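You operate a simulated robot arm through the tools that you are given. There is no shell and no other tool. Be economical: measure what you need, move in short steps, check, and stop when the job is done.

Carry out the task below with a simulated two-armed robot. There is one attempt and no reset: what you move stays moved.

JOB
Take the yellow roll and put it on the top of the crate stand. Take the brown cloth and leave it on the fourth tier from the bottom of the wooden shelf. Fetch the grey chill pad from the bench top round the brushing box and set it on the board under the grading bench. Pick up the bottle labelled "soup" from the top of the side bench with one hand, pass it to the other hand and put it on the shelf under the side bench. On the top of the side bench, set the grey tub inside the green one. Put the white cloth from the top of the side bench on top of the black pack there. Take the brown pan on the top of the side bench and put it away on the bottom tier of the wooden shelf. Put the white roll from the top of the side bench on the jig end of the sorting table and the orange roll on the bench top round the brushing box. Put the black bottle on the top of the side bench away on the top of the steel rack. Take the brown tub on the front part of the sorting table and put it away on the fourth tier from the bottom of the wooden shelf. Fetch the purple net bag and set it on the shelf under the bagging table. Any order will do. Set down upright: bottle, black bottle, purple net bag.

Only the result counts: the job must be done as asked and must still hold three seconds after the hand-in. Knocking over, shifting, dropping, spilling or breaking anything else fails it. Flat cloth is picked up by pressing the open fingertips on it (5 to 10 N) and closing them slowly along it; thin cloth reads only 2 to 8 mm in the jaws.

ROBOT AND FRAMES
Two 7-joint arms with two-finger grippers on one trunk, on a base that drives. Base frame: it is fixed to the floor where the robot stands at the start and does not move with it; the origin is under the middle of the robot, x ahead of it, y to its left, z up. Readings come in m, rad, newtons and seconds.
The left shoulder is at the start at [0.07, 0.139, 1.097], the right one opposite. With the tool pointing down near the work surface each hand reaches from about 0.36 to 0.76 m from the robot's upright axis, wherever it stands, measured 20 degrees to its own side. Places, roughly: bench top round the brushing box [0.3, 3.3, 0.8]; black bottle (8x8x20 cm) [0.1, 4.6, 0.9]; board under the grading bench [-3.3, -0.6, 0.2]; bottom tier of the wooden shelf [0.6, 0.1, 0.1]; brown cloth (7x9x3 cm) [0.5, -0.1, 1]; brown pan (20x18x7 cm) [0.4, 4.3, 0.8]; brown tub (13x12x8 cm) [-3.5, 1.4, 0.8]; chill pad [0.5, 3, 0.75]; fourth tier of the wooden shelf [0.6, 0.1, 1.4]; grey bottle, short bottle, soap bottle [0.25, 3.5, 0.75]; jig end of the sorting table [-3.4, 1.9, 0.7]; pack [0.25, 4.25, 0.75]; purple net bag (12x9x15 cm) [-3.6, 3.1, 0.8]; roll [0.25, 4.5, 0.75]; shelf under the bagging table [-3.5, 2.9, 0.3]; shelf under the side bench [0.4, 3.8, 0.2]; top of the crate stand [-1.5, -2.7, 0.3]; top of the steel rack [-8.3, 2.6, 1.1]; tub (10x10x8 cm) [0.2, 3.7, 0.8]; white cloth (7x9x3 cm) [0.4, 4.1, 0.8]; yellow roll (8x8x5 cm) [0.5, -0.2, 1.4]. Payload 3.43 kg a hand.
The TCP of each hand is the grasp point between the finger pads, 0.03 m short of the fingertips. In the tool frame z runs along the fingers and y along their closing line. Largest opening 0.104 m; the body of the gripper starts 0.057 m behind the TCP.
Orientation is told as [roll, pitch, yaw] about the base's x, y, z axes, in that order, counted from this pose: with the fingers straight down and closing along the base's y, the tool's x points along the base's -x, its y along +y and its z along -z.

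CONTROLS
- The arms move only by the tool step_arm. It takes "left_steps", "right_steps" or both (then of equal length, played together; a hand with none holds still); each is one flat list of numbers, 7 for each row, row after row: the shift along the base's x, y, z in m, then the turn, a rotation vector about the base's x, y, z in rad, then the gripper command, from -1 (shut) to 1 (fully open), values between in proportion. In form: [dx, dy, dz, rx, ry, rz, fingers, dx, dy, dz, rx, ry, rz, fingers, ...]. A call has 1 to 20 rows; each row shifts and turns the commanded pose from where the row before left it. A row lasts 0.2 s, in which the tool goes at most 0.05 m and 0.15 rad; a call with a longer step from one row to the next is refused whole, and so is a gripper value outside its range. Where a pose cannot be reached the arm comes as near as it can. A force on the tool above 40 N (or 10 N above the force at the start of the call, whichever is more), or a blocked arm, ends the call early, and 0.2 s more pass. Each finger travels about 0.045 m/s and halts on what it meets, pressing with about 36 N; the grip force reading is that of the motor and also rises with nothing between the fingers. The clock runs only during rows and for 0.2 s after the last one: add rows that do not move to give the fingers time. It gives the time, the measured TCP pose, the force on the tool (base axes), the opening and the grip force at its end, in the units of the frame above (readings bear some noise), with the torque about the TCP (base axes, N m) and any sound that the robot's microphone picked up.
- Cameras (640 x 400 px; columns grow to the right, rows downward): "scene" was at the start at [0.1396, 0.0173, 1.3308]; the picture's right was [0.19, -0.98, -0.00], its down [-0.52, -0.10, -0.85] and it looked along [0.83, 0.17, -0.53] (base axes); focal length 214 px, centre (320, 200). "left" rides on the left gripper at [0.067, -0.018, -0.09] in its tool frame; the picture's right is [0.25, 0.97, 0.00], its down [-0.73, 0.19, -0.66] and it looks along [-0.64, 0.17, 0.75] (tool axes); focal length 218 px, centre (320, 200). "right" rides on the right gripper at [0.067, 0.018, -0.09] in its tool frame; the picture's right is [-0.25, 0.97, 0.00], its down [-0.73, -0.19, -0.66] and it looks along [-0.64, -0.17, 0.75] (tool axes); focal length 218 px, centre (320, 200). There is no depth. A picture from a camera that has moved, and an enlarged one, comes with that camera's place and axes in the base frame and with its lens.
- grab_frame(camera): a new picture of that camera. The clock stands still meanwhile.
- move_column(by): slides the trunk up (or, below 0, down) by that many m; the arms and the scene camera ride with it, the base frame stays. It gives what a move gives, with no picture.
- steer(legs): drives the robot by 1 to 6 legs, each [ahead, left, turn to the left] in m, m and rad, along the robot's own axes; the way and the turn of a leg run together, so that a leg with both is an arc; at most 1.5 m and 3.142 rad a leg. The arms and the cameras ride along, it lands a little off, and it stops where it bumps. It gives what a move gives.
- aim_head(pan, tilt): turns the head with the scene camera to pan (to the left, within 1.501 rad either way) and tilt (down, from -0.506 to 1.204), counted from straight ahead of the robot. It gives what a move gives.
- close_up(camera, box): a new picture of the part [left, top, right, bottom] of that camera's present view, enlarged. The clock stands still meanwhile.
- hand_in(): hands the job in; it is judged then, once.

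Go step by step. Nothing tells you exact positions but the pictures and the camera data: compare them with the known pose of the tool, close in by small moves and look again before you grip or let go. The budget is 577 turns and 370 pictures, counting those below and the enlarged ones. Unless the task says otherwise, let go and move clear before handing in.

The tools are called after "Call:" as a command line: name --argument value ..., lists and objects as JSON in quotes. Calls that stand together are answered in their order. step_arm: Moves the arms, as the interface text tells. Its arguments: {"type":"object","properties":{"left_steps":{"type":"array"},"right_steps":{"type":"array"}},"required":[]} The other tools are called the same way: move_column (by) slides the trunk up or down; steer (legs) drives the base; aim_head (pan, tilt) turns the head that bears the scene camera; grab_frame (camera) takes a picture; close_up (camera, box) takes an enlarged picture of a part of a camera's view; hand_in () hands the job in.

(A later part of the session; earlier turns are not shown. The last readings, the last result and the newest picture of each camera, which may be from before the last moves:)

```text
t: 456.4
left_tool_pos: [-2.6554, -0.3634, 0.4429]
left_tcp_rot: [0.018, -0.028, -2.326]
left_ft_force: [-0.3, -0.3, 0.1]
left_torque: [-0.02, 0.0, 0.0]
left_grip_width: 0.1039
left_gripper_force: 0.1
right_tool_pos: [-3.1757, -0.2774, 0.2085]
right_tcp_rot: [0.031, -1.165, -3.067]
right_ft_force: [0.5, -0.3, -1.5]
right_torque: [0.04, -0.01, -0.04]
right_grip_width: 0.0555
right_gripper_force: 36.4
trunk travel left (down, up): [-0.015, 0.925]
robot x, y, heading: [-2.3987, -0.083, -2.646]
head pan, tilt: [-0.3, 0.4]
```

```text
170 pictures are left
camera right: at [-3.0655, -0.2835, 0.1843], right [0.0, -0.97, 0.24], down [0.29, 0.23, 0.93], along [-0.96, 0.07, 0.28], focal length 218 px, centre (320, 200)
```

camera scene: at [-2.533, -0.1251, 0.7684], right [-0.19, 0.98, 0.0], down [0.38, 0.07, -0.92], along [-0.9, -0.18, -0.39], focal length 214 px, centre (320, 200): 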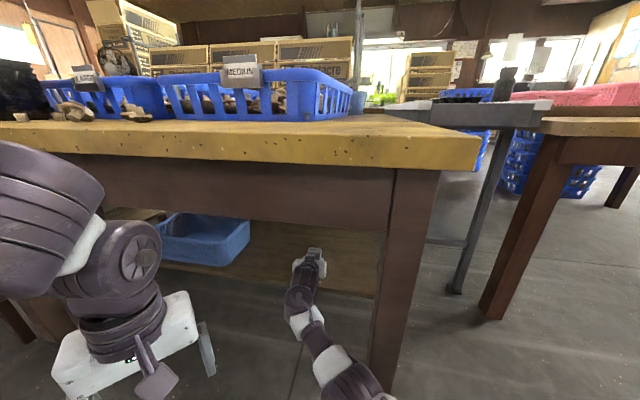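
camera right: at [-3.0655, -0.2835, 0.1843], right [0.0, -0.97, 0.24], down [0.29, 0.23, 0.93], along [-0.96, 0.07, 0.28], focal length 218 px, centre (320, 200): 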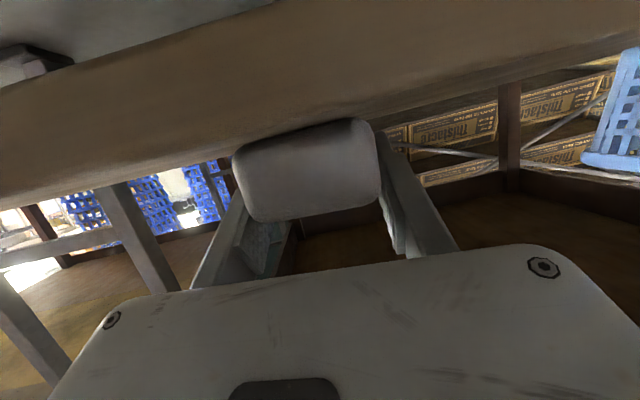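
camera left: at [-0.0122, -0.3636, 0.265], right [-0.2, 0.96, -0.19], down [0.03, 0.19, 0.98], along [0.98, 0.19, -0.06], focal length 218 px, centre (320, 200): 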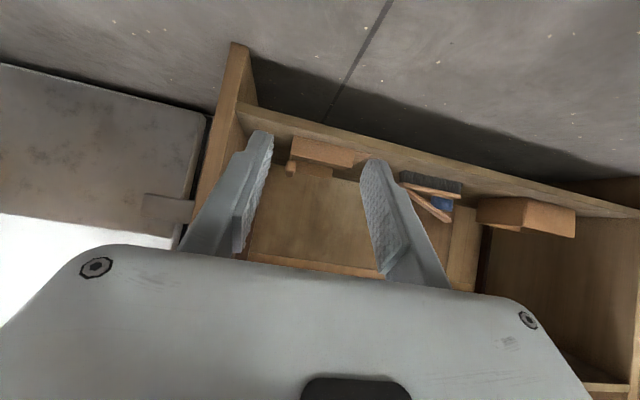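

Call:
step_arm --right_steps '[0, 0, -0.004, 0, 0, 0, -0.5, 0, 0, -0.004, 0, 0, 0, -0.5, 0, 0, 0, 0, 0, 0, -0.5]'

Call:
close_up --camera "right" --box '[180, 60, 460, 235]'

```text
t: 457.2
left_tool_pos: [-2.6557, -0.3628, 0.4431]
left_tcp_rot: [0.017, -0.029, -2.324]
left_ft_force: [0.7, 0.9, 0.4]
left_torque: [0.0, -0.02, 0.01]
left_grip_width: 0.1039
left_gripper_force: 0.0
right_tool_pos: [-3.1769, -0.2779, 0.2086]
right_tcp_rot: [0.037, -1.177, -3.072]
right_ft_force: [-3.4, -1.6, 23.0]
right_torque: [0.42, -0.72, -0.05]
right_grip_width: 0.0556
right_gripper_force: 36.3
trunk travel left (down, up): [-0.015, 0.925]
robot x, y, heading: [-2.3959, -0.085, -2.647]
head pan, tilt: [-0.3, 0.4]
```

```text
2.29 times, centred on (320, 148) of right
camera zoom: at [-3.0667, -0.2845, 0.1822], right [0.0, -0.97, 0.25], down [0.3, 0.24, 0.92], along [-0.95, 0.07, 0.29], focal length 499 px, centre (320, 320)
```

zoom: 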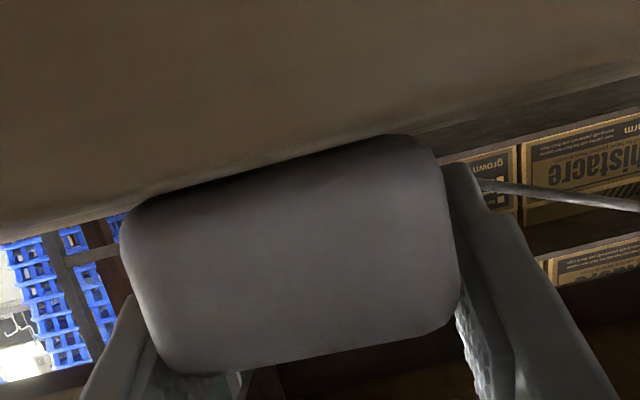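

Contact on the board. I release slowly and withdraw.

Call:
step_arm --right_steps '[0, 0, 0.002, 0, 0, 0, -0.2, 0, 0, 0, 0, 0, 0, 0.1, 0, 0, 0, 0, 0, 0, 0.4, 0, 0, 0, 0, 0, 0, 0.7, 0, 0, 0, 0, 0, 0, 0.8, 0, 0, 0, 0, 0, 0, 0.8]'

Call:
grab_frame --camera "right"

```text
t: 458.6
left_tool_pos: [-2.6562, -0.3623, 0.4437]
left_tcp_rot: [0.019, -0.028, -2.324]
left_ft_force: [0.1, 0.1, 0.5]
left_torque: [-0.01, -0.03, 0.0]
left_grip_width: 0.1039
left_gripper_force: 0.1
right_tool_pos: [-3.1744, -0.2782, 0.2055]
right_tcp_rot: [0.028, -1.166, -3.064]
right_ft_force: [4.8, -6.5, 9.7]
right_torque: [0.31, 0.2, -0.03]
right_grip_width: 0.0881
right_gripper_force: 0.0
trunk travel left (down, up): [-0.015, 0.925]
robot x, y, heading: [-2.3988, -0.0861, -2.648]
head pan, tilt: [-0.3, 0.4]
```

```text
168 pictures are left
camera right: at [-3.0652, -0.2842, 0.1796], right [0.0, -0.97, 0.24], down [0.29, 0.23, 0.93], along [-0.96, 0.07, 0.29], focal length 218 px, centre (320, 200)
```

right: 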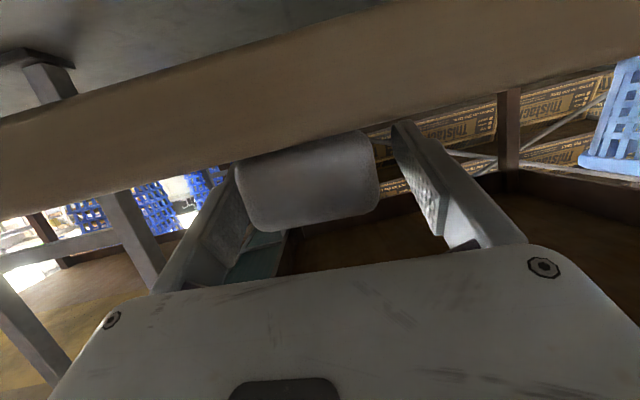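

Call:
step_arm --right_steps '[0, 0.003, 0.004, 0, 0, 0, 0.9, 0, 0.004, 0.002, 0, 0, 0, 1, 0, 0, 0, 0, 0, 0, 1]'

Call:
steer --legs '[[-0.1, 0.054, 0]]'

Call:
grab_frame --camera "right"

```text
t: 459.4
left_tool_pos: [-2.6558, -0.363, 0.4419]
left_tcp_rot: [0.02, -0.027, -2.328]
left_ft_force: [-0.2, 0.3, 0.0]
left_torque: [-0.02, -0.02, 0.0]
left_grip_width: 0.104
left_gripper_force: 0.1
right_tool_pos: [-3.1753, -0.2687, 0.2089]
right_tcp_rot: [0.028, -1.163, -3.065]
right_ft_force: [-0.8, 0.4, 0.1]
right_torque: [-0.02, -0.01, -0.01]
right_grip_width: 0.1043
right_gripper_force: 0.1
trunk travel left (down, up): [-0.015, 0.925]
robot x, y, heading: [-2.4028, -0.0836, -2.655]
head pan, tilt: [-0.3, 0.4]
```

```text
t: 460.7
left_tool_pos: [-2.5424, -0.3623, 0.4429]
left_tcp_rot: [0.019, -0.029, -2.326]
left_ft_force: [-0.1, -0.9, 0.3]
left_torque: [0.02, 0.01, 0.02]
left_grip_width: 0.1038
left_gripper_force: 0.0
right_tool_pos: [-3.0613, -0.27, 0.2096]
right_tcp_rot: [0.031, -1.163, -3.068]
right_ft_force: [0.7, 0.2, -0.5]
right_torque: [-0.03, 0.01, 0.0]
right_grip_width: 0.104
right_gripper_force: 0.1
trunk travel left (down, up): [-0.015, 0.925]
robot x, y, heading: [-2.2865, -0.0825, -2.651]
head pan, tilt: [-0.3, 0.4]
```

```text
167 pictures are left
camera right: at [-2.9517, -0.2767, 0.1848], right [0.0, -0.97, 0.24], down [0.29, 0.23, 0.93], along [-0.96, 0.07, 0.28], focal length 218 px, centre (320, 200)
```

right: 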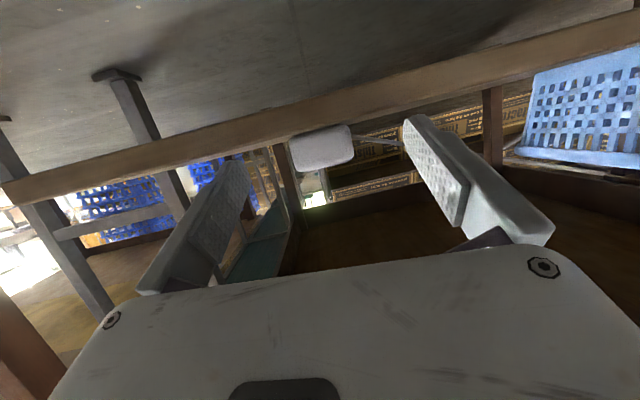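

The pad lies flat on the board. I back out fully, raise the trunk, and go along to the sorting table for the brown tub.

Call:
steer --legs '[[-0.3, 0.16, 0], [0, 0, -0.49]]'

Call:
move_column --by 0.4

Call:
move_column --by 0.35

Call:
steer --legs '[[0, -1.3, 0]]'

Call:
aim_head --pan 0.0 --tilt 0.45

Call:
grab_frame --camera "scene"

```text
t: 464.3
left_tool_pos: [-2.299, -0.211, 0.4425]
left_tcp_rot: [0.019, -0.03, -2.81]
left_ft_force: [1.0, 1.3, 0.1]
left_torque: [0.01, 0.01, 0.01]
left_grip_width: 0.1042
left_gripper_force: 0.1
right_tool_pos: [-2.7161, 0.1118, 0.2101]
right_tcp_rot: [0.029, -1.163, 2.734]
right_ft_force: [0.8, -0.5, 0.1]
right_torque: [-0.04, 0.0, 0.03]
right_grip_width: 0.1042
right_gripper_force: 0.0
trunk travel left (down, up): [-0.015, 0.925]
robot x, y, heading: [-1.9395, -0.0881, -3.133]
head pan, tilt: [-0.3, 0.4]
```

```text
t: 468.1
left_tool_pos: [-2.2996, -0.2099, 0.841]
left_tcp_rot: [0.019, -0.029, -2.809]
left_ft_force: [-0.3, -0.1, 0.6]
left_torque: [0.01, -0.02, -0.01]
left_grip_width: 0.104
left_gripper_force: 0.1
right_tool_pos: [-2.7164, 0.1121, 0.6099]
right_tcp_rot: [0.031, -1.164, 2.735]
right_ft_force: [1.0, 0.0, 0.5]
right_torque: [-0.02, -0.03, 0.03]
right_grip_width: 0.1041
right_gripper_force: 0.2
trunk travel left (down, up): [-0.415, 0.525]
robot x, y, heading: [-1.9415, -0.0842, -3.134]
head pan, tilt: [-0.3, 0.4]
```

```text
t: 471.6
left_tool_pos: [-2.3006, -0.2091, 1.1919]
left_tcp_rot: [0.019, -0.03, -2.809]
left_ft_force: [0.2, 0.0, -0.4]
left_torque: [0.01, -0.01, 0.0]
left_grip_width: 0.104
left_gripper_force: 0.1
right_tool_pos: [-2.717, 0.1127, 0.9596]
right_tcp_rot: [0.029, -1.164, 2.734]
right_ft_force: [-0.9, 0.1, -0.6]
right_torque: [-0.02, 0.0, 0.0]
right_grip_width: 0.104
right_gripper_force: 0.1
trunk travel left (down, up): [-0.765, 0.175]
robot x, y, heading: [-1.9424, -0.0815, -3.135]
head pan, tilt: [-0.3, 0.4]
```

```text
t: 478.1
left_tool_pos: [-2.3031, 1.0917, 1.1921]
left_tcp_rot: [0.02, -0.029, -2.823]
left_ft_force: [-0.1, 0.1, -0.8]
left_torque: [-0.04, -0.01, -0.01]
left_grip_width: 0.1044
left_gripper_force: 0.0
right_tool_pos: [-2.716, 1.419, 0.9607]
right_tcp_rot: [0.028, -1.164, 2.721]
right_ft_force: [-0.1, 0.5, -0.5]
right_torque: [-0.01, 0.01, -0.03]
right_grip_width: 0.1039
right_gripper_force: 0.1
trunk travel left (down, up): [-0.765, 0.175]
robot x, y, heading: [-1.9481, 1.2132, 3.136]
head pan, tilt: [-0.3, 0.4]
```

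```text
t: 478.9
left_tool_pos: [-2.3034, 1.0901, 1.1924]
left_tcp_rot: [0.017, -0.027, -2.822]
left_ft_force: [-0.2, -0.3, 0.6]
left_torque: [0.0, -0.05, 0.01]
left_grip_width: 0.1041
left_gripper_force: 0.0
right_tool_pos: [-2.7157, 1.4182, 0.9591]
right_tcp_rot: [0.032, -1.165, 2.72]
right_ft_force: [-0.2, -1.3, 0.3]
right_torque: [0.01, 0.01, 0.02]
right_grip_width: 0.1038
right_gripper_force: 0.0
trunk travel left (down, up): [-0.765, 0.175]
robot x, y, heading: [-1.9437, 1.2177, 3.135]
head pan, tilt: [0.0, 0.45]
```

```text
166 pictures are left
camera scene: at [-2.0849, 1.2152, 1.5138], right [0.01, 1.0, 0.0], down [0.44, 0.0, -0.9], along [-0.9, 0.01, -0.44], focal length 214 px, centre (320, 200)
```

scene: 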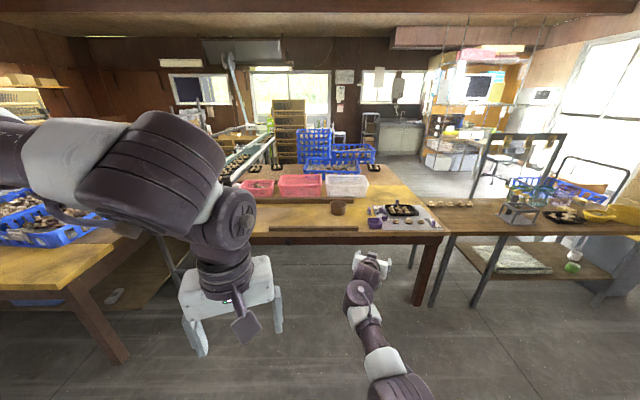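

The sorting table is ahead with the brown tub at about (-3.445, 1.35). I reorient the right hand to a 45° tilt pointing straight ahead and drive closer.

Call:
step_arm --right_steps '[0.02, -0.01, 0.01, 0, -0.06, 0.07, 1, 0.02, -0.01, 0.01, 0, -0.06, 0.07, 1, 0.02, -0.01, 0.01, 0, -0.06, 0.07, 1, 0.02, -0.01, 0.01, 0, -0.06, 0.07, 1, 0.02, -0.01, 0.01, 0, -0.06, 0.07, 1, 0.02, -0.01, 0.01, 0, -0.06, 0.07, 1]'

Call:
steer --legs '[[0.75, 0, 0]]'

Call:
aim_head --pan -0.1 --tilt 0.65

Call:
grab_frame --camera "scene"

Call:
grab_frame --camera "right"

```text
t: 480.3
left_tool_pos: [-2.3025, 1.0934, 1.1938]
left_tcp_rot: [0.022, -0.029, -2.822]
left_ft_force: [0.2, -0.1, -0.4]
left_torque: [-0.02, 0.01, -0.01]
left_grip_width: 0.1038
left_gripper_force: 0.0
right_tool_pos: [-2.5953, 1.3601, 1.0193]
right_tcp_rot: [-0.073, -0.809, -3.045]
right_ft_force: [0.5, 0.3, 0.0]
right_torque: [-0.02, -0.01, -0.03]
right_grip_width: 0.104
right_gripper_force: 0.1
trunk travel left (down, up): [-0.765, 0.175]
robot x, y, heading: [-1.9444, 1.2142, 3.137]
head pan, tilt: [0.0, 0.45]
```

```text
t: 484.2
left_tool_pos: [-3.0316, 1.0909, 1.1933]
left_tcp_rot: [0.019, -0.028, -2.816]
left_ft_force: [0.0, -0.2, 0.0]
left_torque: [0.0, 0.01, 0.0]
left_grip_width: 0.1041
left_gripper_force: 0.1
right_tool_pos: [-3.3254, 1.3575, 1.0208]
right_tcp_rot: [-0.076, -0.812, -3.043]
right_ft_force: [0.0, -0.2, -1.2]
right_torque: [0.0, 0.01, 0.01]
right_grip_width: 0.1042
right_gripper_force: 0.0
trunk travel left (down, up): [-0.765, 0.175]
robot x, y, heading: [-2.6729, 1.2145, -3.144]
head pan, tilt: [0.0, 0.45]
```

```text
t: 485.0
left_tool_pos: [-3.0334, 1.0909, 1.1931]
left_tcp_rot: [0.02, -0.027, -2.817]
left_ft_force: [0.1, -0.5, -0.4]
left_torque: [0.02, 0.01, -0.02]
left_grip_width: 0.1042
left_gripper_force: 0.1
right_tool_pos: [-3.326, 1.3574, 1.0207]
right_tcp_rot: [-0.075, -0.81, -3.045]
right_ft_force: [-0.1, 0.6, -0.4]
right_torque: [-0.06, 0.01, -0.01]
right_grip_width: 0.1038
right_gripper_force: 0.1
trunk travel left (down, up): [-0.765, 0.175]
robot x, y, heading: [-2.6709, 1.2171, -3.147]
head pan, tilt: [-0.099, 0.649]
```

```text
165 pictures are left
camera scene: at [-2.8096, 1.2246, 1.4959], right [0.1, 1.0, 0.0], down [0.6, -0.06, -0.8], along [-0.79, 0.08, -0.6], focal length 214 px, centre (320, 200)
```

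scene: 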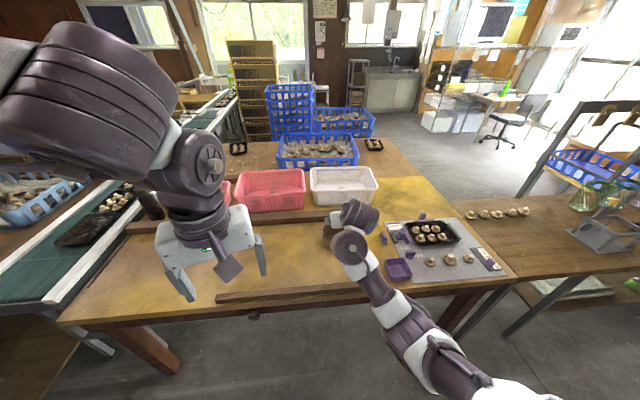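

```text
164 pictures are left
camera right: at [-3.2136, 1.3442, 1.033], right [-0.13, -0.98, 0.13], down [-0.03, 0.14, 0.99], along [-0.99, 0.13, -0.05], focal length 218 px, centre (320, 200)
```

right: 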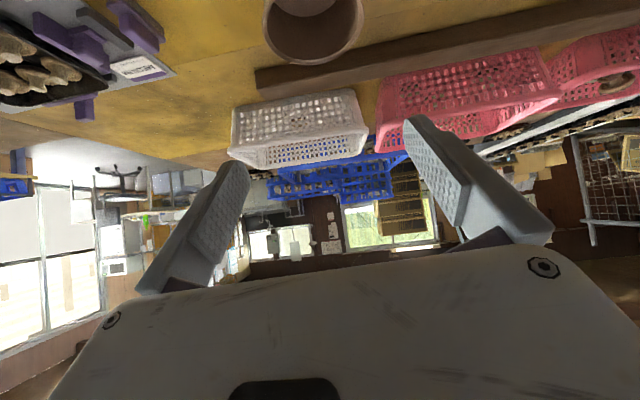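

The tub's rim centre is about (-3.45, 1.354), 12 cm across. I drive a little closer and bring the right hand over its +y wall.

Call:
steer --legs '[[0.14, 0, 0]]'

Call:
step_arm --right_steps '[0.008, 0.01, -0.012, 0, 0, -0.02, 0.6, 0.008, 0.01, -0.012, 0, 0, -0.02, 0.3, 0.008, 0.01, -0.012, 0, 0, -0.02, 0, 0.008, 0.01, -0.012, 0, 0, -0.02, 0, 0.008, 0.01, -0.012, 0, 0, -0.02, 0, 0.005, 0.003, -0.01, 0, 0, 0, 0]'

Call:
grab_frame --camera "right"

```text
t: 486.3
left_tool_pos: [-3.1713, 1.0908, 1.1934]
left_tcp_rot: [0.019, -0.03, -2.819]
left_ft_force: [0.2, 1.1, -0.3]
left_torque: [0.0, 0.01, 0.02]
left_grip_width: 0.104
left_gripper_force: 0.1
right_tool_pos: [-3.4627, 1.3586, 1.0222]
right_tcp_rot: [-0.075, -0.813, -3.044]
right_ft_force: [0.1, -0.2, 0.0]
right_torque: [0.01, -0.02, -0.03]
right_grip_width: 0.104
right_gripper_force: 0.0
trunk travel left (down, up): [-0.765, 0.175]
robot x, y, heading: [-2.8147, 1.2198, 3.139]
head pan, tilt: [-0.099, 0.649]
```

```text
t: 487.7
left_tool_pos: [-3.1718, 1.0914, 1.1914]
left_tcp_rot: [0.02, -0.027, -2.818]
left_ft_force: [-0.4, 0.9, -0.7]
left_torque: [0.01, 0.02, 0.02]
left_grip_width: 0.1041
left_gripper_force: 0.1
right_tool_pos: [-3.4182, 1.4113, 0.9511]
right_tcp_rot: [-0.075, -0.811, 3.138]
right_ft_force: [-0.2, -1.0, 0.3]
right_torque: [0.01, 0.01, 0.02]
right_grip_width: 0.0519
right_gripper_force: 0.1
trunk travel left (down, up): [-0.765, 0.175]
robot x, y, heading: [-2.8103, 1.2176, 3.141]
head pan, tilt: [-0.099, 0.649]
```

```text
163 pictures are left
camera right: at [-3.3096, 1.3868, 0.9633], right [-0.23, -0.96, 0.13], down [-0.02, 0.14, 0.99], along [-0.97, 0.23, -0.05], focal length 218 px, centre (320, 200)
```

right: 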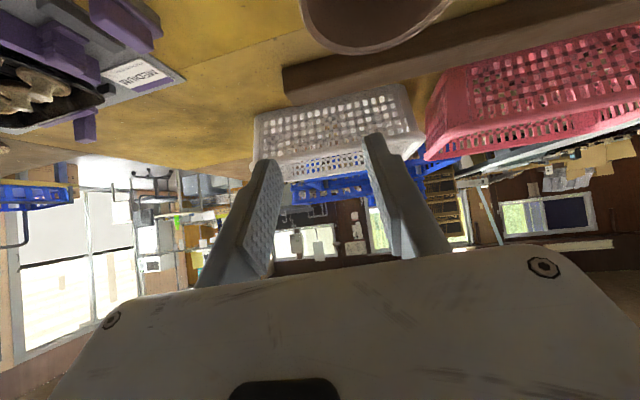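

The +y rim is at about y 1.414. I lower the fingers over that wall.

Call:
step_arm --right_steps '[-0.006, 0, -0.03, 0, 0, 0, 0, -0.006, 0, -0.03, 0, 0, 0, 0, -0.006, 0, -0.03, 0, 0, 0, 0, -0.004, 0, -0.015, 0, 0, 0, 0, 0, 0, 0, 0, 0, 0, 0]'

Call:
grab_frame --camera "right"

Call:
close_up --camera "scene" --box '[260, 180, 420, 290]'

```text
t: 488.9
left_tool_pos: [-3.1728, 1.0925, 1.1926]
left_tcp_rot: [0.019, -0.028, -2.818]
left_ft_force: [-1.0, -0.6, -0.1]
left_torque: [0.03, 0.0, -0.02]
left_grip_width: 0.1038
left_gripper_force: 0.1
right_tool_pos: [-3.4419, 1.4107, 0.8445]
right_tcp_rot: [-0.076, -0.811, 3.138]
right_ft_force: [0.6, 0.3, 0.6]
right_torque: [-0.01, 0.01, 0.01]
right_grip_width: 0.052
right_gripper_force: 0.1
trunk travel left (down, up): [-0.765, 0.175]
robot x, y, heading: [-2.8153, 1.2145, 3.146]
head pan, tilt: [-0.099, 0.649]
```

```text
162 pictures are left
camera right: at [-3.3321, 1.3867, 0.8573], right [-0.23, -0.96, 0.13], down [-0.02, 0.14, 0.99], along [-0.97, 0.23, -0.05], focal length 218 px, centre (320, 200)
```

right: 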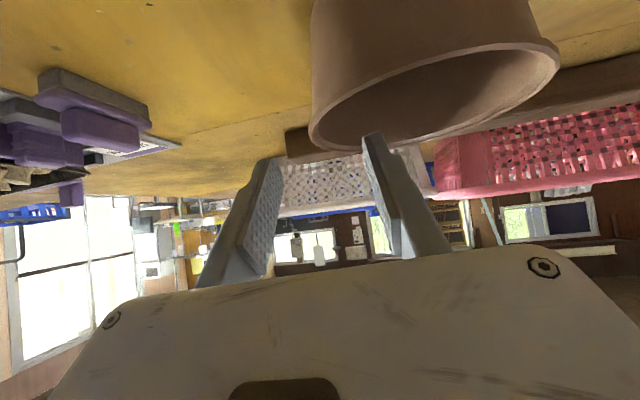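

```text
3.64 times, centred on (340, 235) of scene
camera zoom: at [-2.9488, 1.225, 1.4959], right [0.1, 0.99, 0.0], down [0.6, -0.06, -0.8], along [-0.79, 0.08, -0.6], focal length 780 px, centre (247, 73)
```

zoom: 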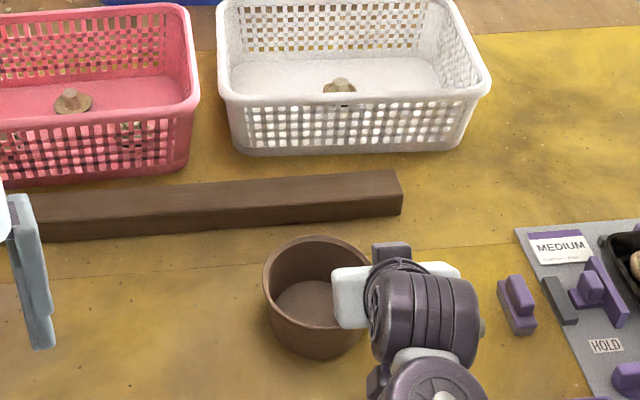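

Call:
step_arm --right_steps '[-0.003, 0.002, -0.012, 0, 0, 0, 0, 0, 0, -0.01, 0, 0, 0, 0, 0, 0, 0, 0, 0, 0, -0.3, 0, 0, 0, 0, 0, 0, -0.6, 0, 0, 0, 0, 0, 0, -0.9, 0, 0, 0, 0, 0, 0, -1, 0, 0, 0, 0, 0, 0, -1]'

Call:
grab_frame --camera "right"

```text
t: 490.5
left_tool_pos: [-3.1725, 1.0914, 1.1925]
left_tcp_rot: [0.019, -0.028, -2.819]
left_ft_force: [0.4, 0.3, -0.6]
left_torque: [0.02, -0.02, 0.01]
left_grip_width: 0.1038
left_gripper_force: 0.0
right_tool_pos: [-3.4446, 1.4139, 0.823]
right_tcp_rot: [-0.076, -0.811, 3.138]
right_ft_force: [-0.6, -1.5, 2.0]
right_torque: [-0.45, 0.01, -0.01]
right_grip_width: 0.0062
right_gripper_force: 35.7
trunk travel left (down, up): [-0.765, 0.175]
robot x, y, heading: [-2.8134, 1.2158, 3.139]
head pan, tilt: [-0.099, 0.649]
```

```text
160 pictures are left
camera right: at [-3.3351, 1.3888, 0.8359], right [-0.23, -0.96, 0.13], down [-0.02, 0.14, 0.99], along [-0.97, 0.23, -0.05], focal length 218 px, centre (320, 200)
```

right: 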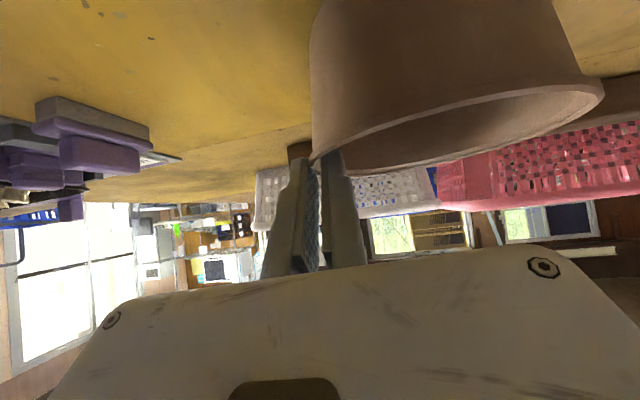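

The wall is clamped. I lift with the trunk and check.

Call:
move_column --by 0.1

Call:
grab_frame --camera "right"

Call:
grab_frame --camera "scene"

```text
t: 491.8
left_tool_pos: [-3.172, 1.091, 1.2922]
left_tcp_rot: [0.02, -0.029, -2.818]
left_ft_force: [-0.3, -0.2, 0.5]
left_torque: [0.01, 0.0, -0.01]
left_grip_width: 0.1043
left_gripper_force: 0.1
right_tool_pos: [-3.4463, 1.4127, 0.923]
right_tcp_rot: [-0.076, -0.809, 3.138]
right_ft_force: [-0.3, 0.2, -0.5]
right_torque: [0.05, -0.03, 0.01]
right_grip_width: 0.0058
right_gripper_force: 35.9
trunk travel left (down, up): [-0.865, 0.075]
robot x, y, heading: [-2.814, 1.2169, 3.139]
head pan, tilt: [-0.099, 0.649]
```

```text
159 pictures are left
camera right: at [-3.3353, 1.3893, 0.9351], right [-0.23, -0.96, 0.13], down [-0.02, 0.14, 0.99], along [-0.97, 0.23, -0.05], focal length 218 px, centre (320, 200)
```

right: 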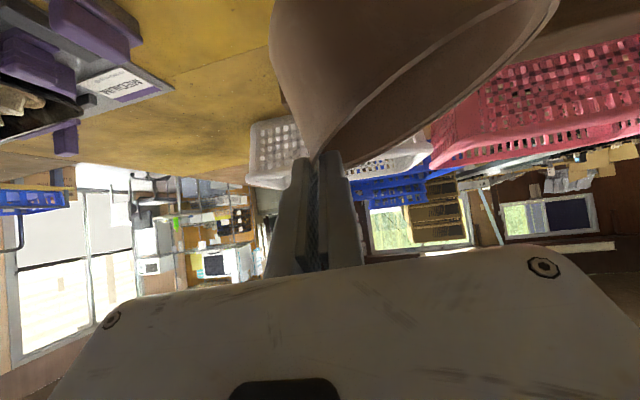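

```text
158 pictures are left
camera scene: at [-2.9493, 1.225, 1.5959], right [0.1, 0.99, 0.0], down [0.6, -0.06, -0.8], along [-0.79, 0.08, -0.6], focal length 214 px, centre (320, 200)
```

scene: 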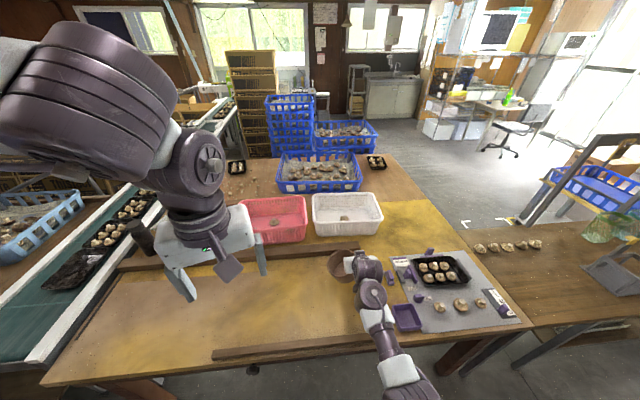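

The tub has swung so its slanted wall lies flush with the pads, leaving it tilted. I roll the hand to level it.

Call:
step_arm --right_steps '[0, 0, 0.01, -0.08, 0, 0, -1, 0, 0, 0.01, -0.08, 0, 0, -1, 0, 0, 0.01, -0.08, 0, 0, -1, 0, 0, 0, 0, 0, 0, -1]'

Call:
grab_frame --camera "right"

Call:
close_up --camera "scene" --box '[260, 190, 440, 320]'

```text
t: 492.8
left_tool_pos: [-3.1741, 1.0922, 1.2918]
left_tcp_rot: [0.021, -0.029, -2.818]
left_ft_force: [-0.6, 0.3, -0.6]
left_torque: [0.0, -0.05, 0.04]
left_grip_width: 0.1041
left_gripper_force: 0.1
right_tool_pos: [-3.4447, 1.4136, 0.9525]
right_tcp_rot: [0.266, -0.779, 2.891]
right_ft_force: [-1.3, -1.4, -1.2]
right_torque: [0.02, 0.01, 0.01]
right_grip_width: 0.0061
right_gripper_force: 35.9
trunk travel left (down, up): [-0.865, 0.075]
robot x, y, heading: [-2.8133, 1.2141, 3.139]
head pan, tilt: [-0.099, 0.649]
```

```text
157 pictures are left
camera right: at [-3.3345, 1.3929, 0.971], right [-0.23, -0.9, 0.36], down [-0.02, 0.37, 0.93], along [-0.97, 0.21, -0.1], focal length 218 px, centre (320, 200)
```

right: 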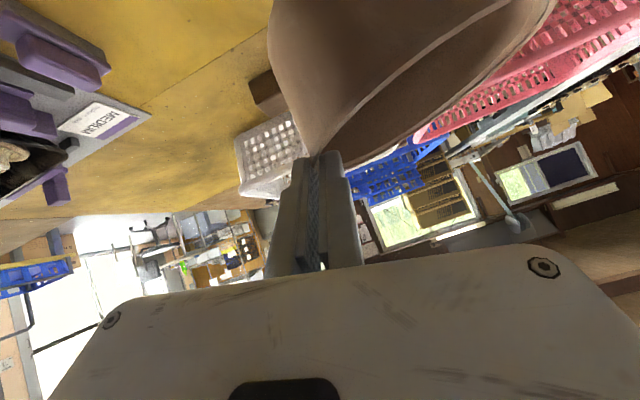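

```text
3.08 times, centred on (350, 255) of scene
camera zoom: at [-2.9491, 1.2251, 1.5959], right [0.1, 0.99, 0.0], down [0.6, -0.06, -0.8], along [-0.79, 0.08, -0.6], focal length 660 px, centre (228, 31)
```

zoom: 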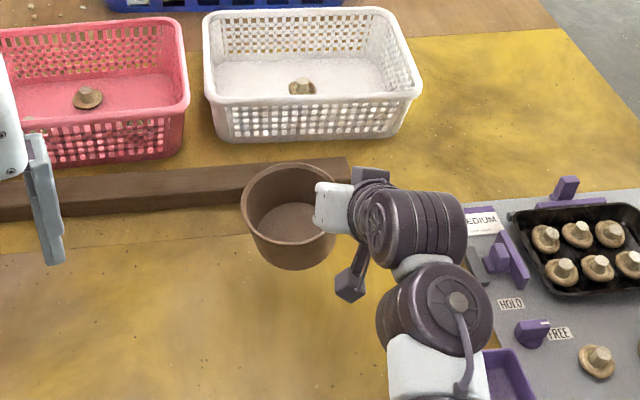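

Call:
step_arm --right_steps '[0, 0, 0.005, -0.06, 0, 0, -1, 0, 0, 0.005, -0.06, 0, 0, -1, 0, 0, 0, 0, 0, 0, -1]'

Call:
close_up --camera "scene" --box '[260, 190, 440, 320]'

```text
t: 493.6
left_tool_pos: [-3.1721, 1.092, 1.2934]
left_tcp_rot: [0.017, -0.027, -2.819]
left_ft_force: [0.0, -1.0, -0.1]
left_torque: [0.01, 0.0, 0.0]
left_grip_width: 0.1041
left_gripper_force: 0.1
right_tool_pos: [-3.4436, 1.4205, 0.9608]
right_tcp_rot: [0.409, -0.747, 2.791]
right_ft_force: [-0.2, 0.2, 0.0]
right_torque: [0.07, -0.01, 0.01]
right_grip_width: 0.006
right_gripper_force: 35.7
trunk travel left (down, up): [-0.865, 0.075]
robot x, y, heading: [-2.814, 1.2127, 3.143]
head pan, tilt: [-0.099, 0.649]
```

```text
3.08 times, centred on (350, 255) of scene
camera zoom: at [-2.949, 1.2253, 1.5959], right [0.1, 0.99, 0.0], down [0.6, -0.06, -0.8], along [-0.79, 0.08, -0.6], focal length 660 px, centre (228, 31)
```

zoom: 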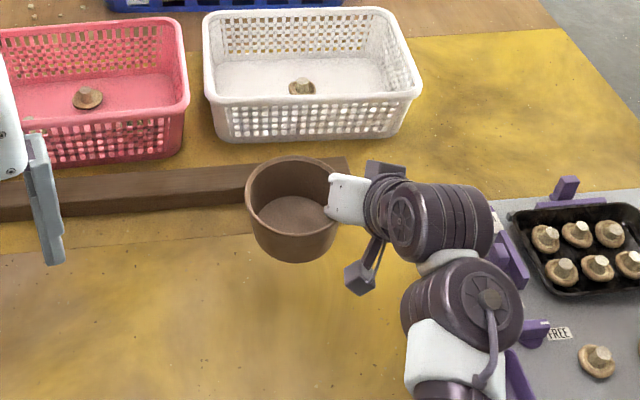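

The tub is still about 5° off. I set it back on the table so it levels itself, then re-grip with this matched roll.

Call:
move_column --by -0.1

Call:
step_arm --right_steps '[0, 0, -0.012, 0, 0, 0, -1, 0, 0, -0.01, 0, 0, 0, -1, 0, 0, -0.006, 0, 0, 0, -1, 0, 0, 0, 0, 0, 0, -1]'

```text
t: 495.0
left_tool_pos: [-3.1723, 1.0922, 1.1924]
left_tcp_rot: [0.018, -0.029, -2.818]
left_ft_force: [-0.6, 0.3, 0.0]
left_torque: [-0.01, 0.01, -0.03]
left_grip_width: 0.1039
left_gripper_force: 0.1
right_tool_pos: [-3.4462, 1.4202, 0.8636]
right_tcp_rot: [0.412, -0.749, 2.79]
right_ft_force: [-0.3, 0.4, -0.5]
right_torque: [0.06, -0.02, 0.01]
right_grip_width: 0.0059
right_gripper_force: 36.1
trunk travel left (down, up): [-0.765, 0.175]
robot x, y, heading: [-2.8165, 1.2172, 3.144]
head pan, tilt: [-0.099, 0.649]
```

```text
t: 496.0
left_tool_pos: [-3.1715, 1.0908, 1.1921]
left_tcp_rot: [0.02, -0.028, -2.819]
left_ft_force: [0.3, -0.2, 0.4]
left_torque: [-0.04, -0.01, 0.03]
left_grip_width: 0.104
left_gripper_force: 0.1
right_tool_pos: [-3.4455, 1.414, 0.8345]
right_tcp_rot: [0.424, -0.744, 2.783]
right_ft_force: [0.8, -0.4, -0.6]
right_torque: [0.04, -0.05, -0.04]
right_grip_width: 0.0062
right_gripper_force: 36.1
trunk travel left (down, up): [-0.765, 0.175]
robot x, y, heading: [-2.811, 1.2203, 3.141]
head pan, tilt: [-0.099, 0.649]
```

Call:
step_arm --right_steps '[0, 0, -0.005, 0, 0, 0, -1, 0, 0, -0.005, 0, 0, 0, -1, 0, 0, -0.004, 0, 0, 0, -1, 0, 0, 0, 0, 0, 0, -1]'

Call:
grab_frame --camera "right"

```text
t: 497.0
left_tool_pos: [-3.1716, 1.0925, 1.1924]
left_tcp_rot: [0.019, -0.027, -2.818]
left_ft_force: [-0.2, 0.0, 0.4]
left_torque: [0.02, 0.03, 0.01]
left_grip_width: 0.1041
left_gripper_force: 0.1
right_tool_pos: [-3.4458, 1.4141, 0.8222]
right_tcp_rot: [0.425, -0.748, 2.782]
right_ft_force: [0.2, 1.5, 4.7]
right_torque: [-0.03, 0.26, 0.0]
right_grip_width: 0.0059
right_gripper_force: 35.4
trunk travel left (down, up): [-0.765, 0.175]
robot x, y, heading: [-2.8143, 1.2137, 3.138]
head pan, tilt: [-0.099, 0.649]
```

```text
154 pictures are left
camera right: at [-3.3352, 1.3956, 0.843], right [-0.23, -0.86, 0.46], down [-0.01, 0.48, 0.88], along [-0.97, 0.19, -0.12], focal length 218 px, centre (320, 200)
```

right: 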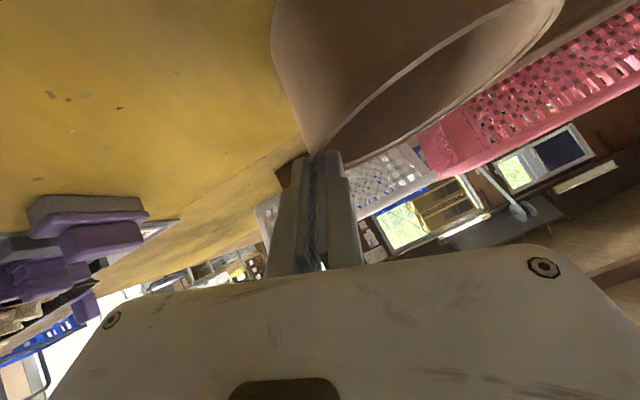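

The tub sits level with this roll. I lift it again and carry it toward the wooden shelf.

Call:
move_column --by 0.1

Call:
steer --legs '[[-0.6, 0, 0], [0, 0, 1.57], [0, 0, 1.57]]'

Call:
grab_frame --camera "scene"

Call:
grab_frame --camera "right"

```text
t: 498.3
left_tool_pos: [-3.1719, 1.0914, 1.2932]
left_tcp_rot: [0.019, -0.027, -2.82]
left_ft_force: [-0.2, 0.3, -0.5]
left_torque: [0.01, -0.01, -0.01]
left_grip_width: 0.1041
left_gripper_force: 0.1
right_tool_pos: [-3.4452, 1.4144, 0.9217]
right_tcp_rot: [0.424, -0.744, 2.785]
right_ft_force: [0.6, -0.3, -0.7]
right_torque: [0.08, -0.01, -0.01]
right_grip_width: 0.006
right_gripper_force: 36.0
trunk travel left (down, up): [-0.865, 0.075]
robot x, y, heading: [-2.8083, 1.2189, 3.136]
head pan, tilt: [-0.099, 0.649]
```

```text
t: 509.3
left_tool_pos: [-1.8655, 1.3526, 1.2937]
left_tcp_rot: [0.019, -0.026, 0.351]
left_ft_force: [0.2, -0.6, -0.1]
left_torque: [0.0, 0.01, 0.02]
left_grip_width: 0.1041
left_gripper_force: 0.1
right_tool_pos: [-1.584, 1.0382, 0.9221]
right_tcp_rot: [0.423, -0.743, -0.33]
right_ft_force: [0.8, -0.3, -0.4]
right_torque: [-0.05, 0.02, -0.03]
right_grip_width: 0.006
right_gripper_force: 36.1
trunk travel left (down, up): [-0.865, 0.075]
robot x, y, heading: [-2.2165, 1.2158, 0.025]
head pan, tilt: [-0.099, 0.649]
```

```text
153 pictures are left
camera scene: at [-2.0817, 1.2138, 1.5959], right [-0.07, -1.0, 0.0], down [-0.6, 0.04, -0.8], along [0.79, -0.06, -0.6], focal length 214 px, centre (320, 200)
```

scene: 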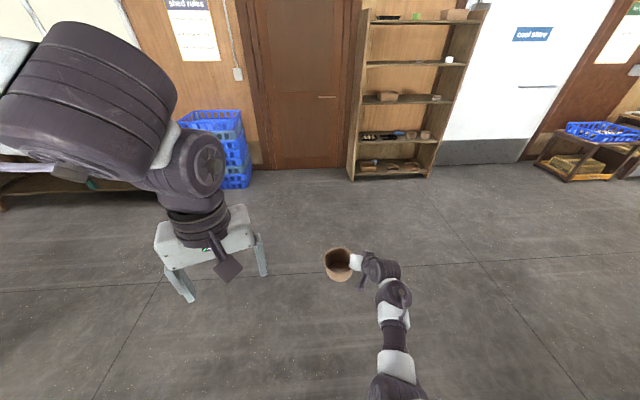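

```text
152 pictures are left
camera right: at [-1.6946, 1.0544, 0.9421], right [0.21, 0.86, 0.46], down [0.03, -0.48, 0.88], along [0.98, -0.17, -0.12], focal length 218 px, centre (320, 200)
```

right: 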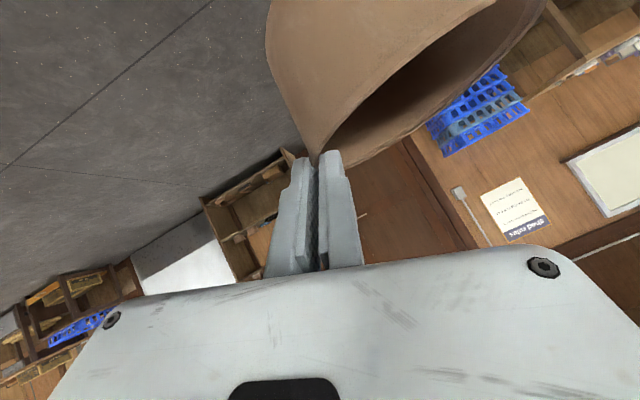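

Call:
close_up --camera "scene" --box '[290, 220, 410, 320]'

```text
4.00 times, centred on (350, 270) of scene
camera zoom: at [-2.0817, 1.2138, 1.5959], right [-0.07, -1.0, 0.0], down [-0.6, 0.04, -0.8], along [0.79, -0.06, -0.6], focal length 858 px, centre (200, -80)
```

zoom: 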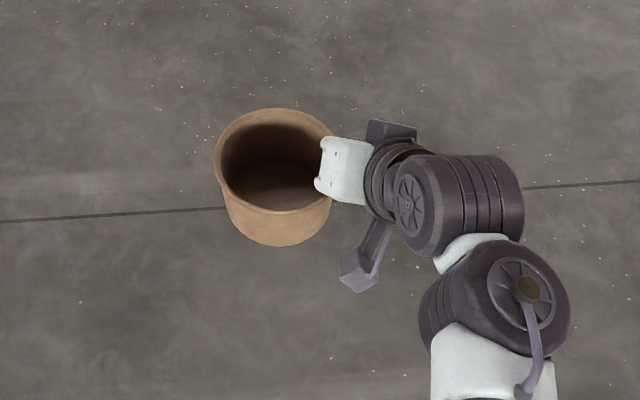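

The tub leans about 0.17 rad. I correct the roll and raise the hand to the tier-4 height while still in free space.

Call:
move_column --by 0.07

Call:
step_arm --right_steps '[0, 0, 0.04, 0.05, 0, 0, -1, 0, 0, 0.04, 0.05, 0, 0, -1, 0, 0, 0.04, 0.05, 0, 0, -1, 0, 0, 0.04, 0, 0, 0, -1, 0, 0, 0.04, 0, 0, 0, -1, 0, 0, 0.04, 0, 0, 0, -1, 0, 0, 0.04, 0, 0, 0, -1, 0, 0, 0.04, 0, 0, 0, -1, 0, 0, 0.04, 0, 0, 0, -1, 0, 0, 0.04, 0, 0, 0, -1, 0, 0, 0.04, 0, 0, 0, -1, 0, 0, 0.04, 0, 0, 0, -1]'

Call:
aim_head --pan -0.1 --tilt 0.3

Call:
grab_frame --camera "scene"

```text
t: 510.4
left_tool_pos: [-1.8643, 1.3523, 1.3625]
left_tcp_rot: [0.018, -0.027, 0.35]
left_ft_force: [0.7, 0.9, 0.2]
left_torque: [-0.01, 0.0, -0.03]
left_grip_width: 0.104
left_gripper_force: 0.0
right_tool_pos: [-1.5843, 1.0383, 0.9908]
right_tcp_rot: [0.424, -0.744, -0.331]
right_ft_force: [-0.2, -0.3, -0.4]
right_torque: [-0.08, 0.02, -0.01]
right_grip_width: 0.0059
right_gripper_force: 35.7
trunk travel left (down, up): [-0.935, 0.005]
robot x, y, heading: [-2.2199, 1.2196, 0.025]
head pan, tilt: [-0.099, 0.649]
```

```text
t: 513.0
left_tool_pos: [-1.8655, 1.3522, 1.3628]
left_tcp_rot: [0.02, -0.027, 0.35]
left_ft_force: [0.6, 0.3, -0.9]
left_torque: [-0.01, 0.02, -0.01]
left_grip_width: 0.104
left_gripper_force: 0.1
right_tool_pos: [-1.5575, 1.0441, 1.4208]
right_tcp_rot: [0.608, -0.687, -0.45]
right_ft_force: [0.5, 0.5, -1.9]
right_torque: [-0.05, 0.06, 0.0]
right_grip_width: 0.0058
right_gripper_force: 36.1
right hand out of reach, approached as far as the arm can: row 5, 6, 7, 8
trunk travel left (down, up): [-0.935, 0.005]
robot x, y, heading: [-2.2205, 1.2203, 0.027]
head pan, tilt: [-0.099, 0.649]
```

```text
t: 513.8
left_tool_pos: [-1.8649, 1.354, 1.3623]
left_tcp_rot: [0.02, -0.027, 0.352]
left_ft_force: [-0.3, -0.3, 0.2]
left_torque: [-0.03, -0.02, 0.01]
left_grip_width: 0.104
left_gripper_force: 0.1
right_tool_pos: [-1.5574, 1.0439, 1.42]
right_tcp_rot: [0.608, -0.688, -0.451]
right_ft_force: [0.0, -0.1, -0.8]
right_torque: [-0.05, 0.0, -0.03]
right_grip_width: 0.0059
right_gripper_force: 35.8
trunk travel left (down, up): [-0.935, 0.005]
robot x, y, heading: [-2.2201, 1.222, 0.022]
head pan, tilt: [-0.099, 0.3]
```

```text
150 pictures are left
camera scene: at [-2.0753, 1.214, 1.6976], right [-0.07, -1.0, 0.0], down [-0.3, 0.02, -0.95], along [0.95, -0.07, -0.3], focal length 214 px, centre (320, 200)
```

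scene: 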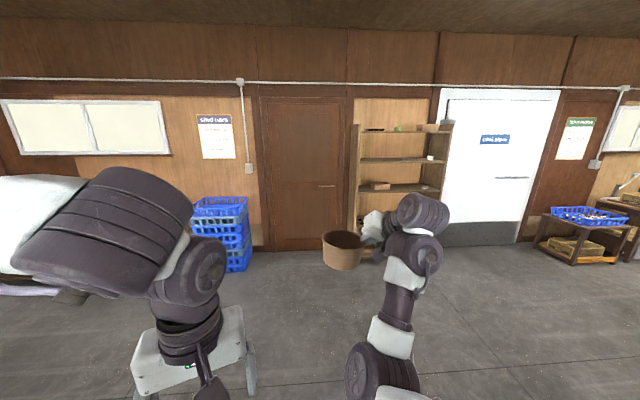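

Call:
step_arm --right_steps '[0, 0, 0.03, 0, 0, 0, -1, 0, 0, 0.03, 0, 0, 0, -1, 0, 0, 0.03, 0, 0, 0, -1, 0, 0, 0, 0, 0, 0, -1]'

Call:
close_up --camera "scene" --box '[280, 170, 460, 290]'

```text
t: 514.8
left_tool_pos: [-1.8651, 1.3541, 1.3618]
left_tcp_rot: [0.019, -0.028, 0.35]
left_ft_force: [0.4, 0.0, -0.8]
left_torque: [0.05, 0.03, 0.02]
left_grip_width: 0.104
left_gripper_force: 0.0
right_tool_pos: [-1.5492, 1.0573, 1.455]
right_tcp_rot: [0.608, -0.688, -0.451]
right_ft_force: [0.1, 0.3, -0.2]
right_torque: [-0.07, -0.03, -0.01]
right_grip_width: 0.0058
right_gripper_force: 35.8
right hand out of reach, approached as far as the arm can: row 1, 2, 3
trunk travel left (down, up): [-0.935, 0.005]
robot x, y, heading: [-2.2205, 1.219, 0.025]
head pan, tilt: [-0.099, 0.3]
```

```text
3.33 times, centred on (370, 230) of scene
camera zoom: at [-2.0752, 1.2137, 1.6977], right [-0.07, -1.0, 0.0], down [-0.3, 0.02, -0.96], along [0.95, -0.07, -0.3], focal length 715 px, centre (153, 100)
```

zoom: 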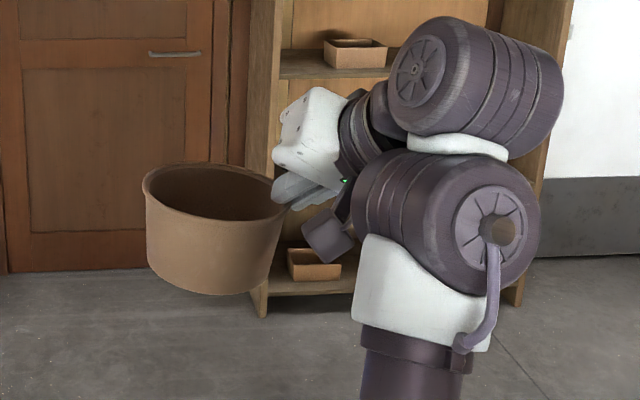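

Now the left side is too high; I roll back 0.18 rad and try to gain a bit more height.

Call:
step_arm --right_steps '[0, 0, 0.01, -0.06, 0, 0, -1, 0, 0, 0.01, -0.06, 0, 0, -1, 0, 0, 0.02, -0.06, 0, 0, -1, 0, 0, 0.02, 0, 0, 0, -1, 0, 0, 0, 0, 0, 0, -1]'

Call:
close_up --camera "scene" --box '[280, 170, 460, 290]'

```text
t: 516.0
left_tool_pos: [-1.8638, 1.3532, 1.3623]
left_tcp_rot: [0.02, -0.026, 0.351]
left_ft_force: [-1.1, -1.0, 0.6]
left_torque: [0.03, 0.02, -0.01]
left_grip_width: 0.1037
left_gripper_force: 0.0
right_tool_pos: [-1.5422, 1.0651, 1.4657]
right_tcp_rot: [0.384, -0.754, -0.303]
right_ft_force: [-0.8, -0.5, -0.8]
right_torque: [-0.07, 0.03, 0.0]
right_grip_width: 0.0061
right_gripper_force: 35.9
right hand out of reach, approached as far as the arm can: row 1, 2, 3, 4
trunk travel left (down, up): [-0.935, 0.005]
robot x, y, heading: [-2.2229, 1.2222, 0.023]
head pan, tilt: [-0.099, 0.3]
```

```text
3.33 times, centred on (370, 230) of scene
camera zoom: at [-2.0751, 1.2135, 1.6977], right [-0.07, -1.0, 0.0], down [-0.3, 0.02, -0.96], along [0.95, -0.07, -0.3], focal length 715 px, centre (153, 100)
```

zoom: 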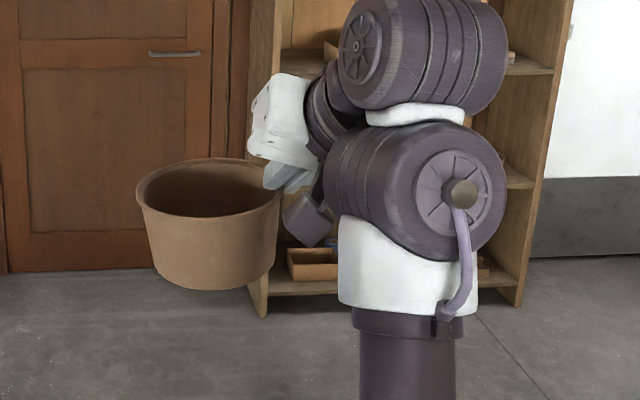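

The tub is level now. I need about 3 cm more height; I try pulling in slightly while rising.

Call:
step_arm --right_steps '[-0.02, -0.01, 0.02, 0, 0, 0, -1, -0.02, -0.01, 0.02, 0, 0, 0, -1, -0.02, -0.01, 0.02, 0, 0, 0, -1, 0, 0, 0, 0, 0, 0, -1]'

```text
t: 517.0
left_tool_pos: [-1.8655, 1.3534, 1.3626]
left_tcp_rot: [0.02, -0.028, 0.35]
left_ft_force: [0.7, 0.5, 0.0]
left_torque: [-0.03, -0.02, -0.01]
left_grip_width: 0.1043
left_gripper_force: 0.0
right_tool_pos: [-1.542, 1.0629, 1.4657]
right_tcp_rot: [0.386, -0.754, -0.305]
right_ft_force: [-0.2, -0.7, -1.1]
right_torque: [-0.05, 0.01, -0.01]
right_grip_width: 0.006
right_gripper_force: 36.0
right hand out of reach, approached as far as the arm can: row 1, 2, 3
trunk travel left (down, up): [-0.935, 0.005]
robot x, y, heading: [-2.2193, 1.2182, 0.026]
head pan, tilt: [-0.099, 0.3]
```

I lower a little, pull in and outward, then rise again to escape the limit.

Call:
step_arm --right_steps '[-0.02, -0.01, -0.03, 0, 0, 0, -1, -0.03, -0.015, -0.02, 0, 0, 0, -1, -0.03, -0.02, 0, 0, 0, 0, -1, -0.03, -0.02, 0, 0, 0, 0, -1, -0.02, -0.02, 0.03, 0, 0, 0, -1, -0.02, 0, 0.03, 0, 0, 0, -1, 0, 0, 0.03, 0, 0, 0, -1, 0, 0, 0.03, 0, 0, 0, -1]'

Call:
grab_frame --camera "scene"

```text
t: 518.8
left_tool_pos: [-1.8662, 1.3536, 1.3625]
left_tcp_rot: [0.019, -0.028, 0.349]
left_ft_force: [0.4, 0.1, 0.2]
left_torque: [0.05, 0.01, -0.02]
left_grip_width: 0.1042
left_gripper_force: 0.0
right_tool_pos: [-1.5574, 1.053, 1.4218]
right_tcp_rot: [0.386, -0.756, -0.304]
right_ft_force: [-1.2, 0.3, -0.8]
right_torque: [0.0, 0.0, 0.02]
right_grip_width: 0.0062
right_gripper_force: 36.2
right hand out of reach, approached as far as the arm can: row 1, 2, 3, 4, 5, 6, 7, 8
trunk travel left (down, up): [-0.935, 0.005]
robot x, y, heading: [-2.2198, 1.2213, 0.023]
head pan, tilt: [-0.099, 0.3]
```

```text
147 pictures are left
camera scene: at [-2.0752, 1.2135, 1.6977], right [-0.07, -1.0, 0.0], down [-0.3, 0.02, -0.96], along [0.95, -0.07, -0.3], focal length 214 px, centre (320, 200)
```

scene: 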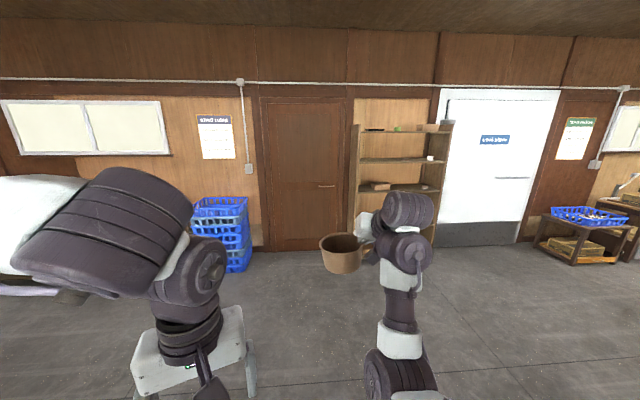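

The hand points a bit inward, which limits the right arm. Rotating about the vertical keeps the tub level, so I yaw it by -0.5 and rise.

Call:
step_arm --right_steps '[0, -0.005, 0.005, 0, 0, -0.12, -1, 0, -0.005, 0.005, 0, 0, -0.12, -1, 0, -0.005, 0.01, 0, 0, -0.12, -1, 0, -0.005, 0.01, 0, 0, -0.12, -1, 0, 0, 0.02, 0, 0, 0, -1, 0, 0, 0.02, 0, 0, 0, -1, 0, 0, 0.02, 0, 0, 0, -1, 0, 0, 0.02, 0, 0, 0, -1]'

Call:
close_up --camera "scene" --box '[280, 150, 460, 270]'

```text
t: 520.6
left_tool_pos: [-1.8647, 1.3525, 1.3625]
left_tcp_rot: [0.019, -0.027, 0.351]
left_ft_force: [0.0, 0.4, -0.6]
left_torque: [-0.01, 0.0, -0.01]
left_grip_width: 0.1041
left_gripper_force: 0.1
right_tool_pos: [-1.5439, 1.0178, 1.4401]
right_tcp_rot: [0.384, -0.754, -0.783]
right_ft_force: [0.2, -0.7, -1.1]
right_torque: [-0.02, 0.02, 0.0]
right_grip_width: 0.006
right_gripper_force: 35.9
right hand out of reach, approached as far as the arm can: row 2, 3, 4, 5, 6, 7, 8
trunk travel left (down, up): [-0.935, 0.005]
robot x, y, heading: [-2.2205, 1.2214, 0.027]
head pan, tilt: [-0.099, 0.3]
```

```text
3.33 times, centred on (370, 210) of scene
camera zoom: at [-2.075, 1.2133, 1.6976], right [-0.07, -1.0, 0.0], down [-0.3, 0.02, -0.96], along [0.95, -0.07, -0.3], focal length 715 px, centre (153, 167)
```

zoom: 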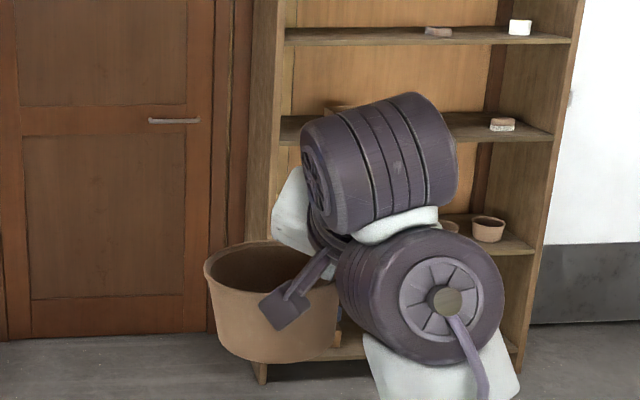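

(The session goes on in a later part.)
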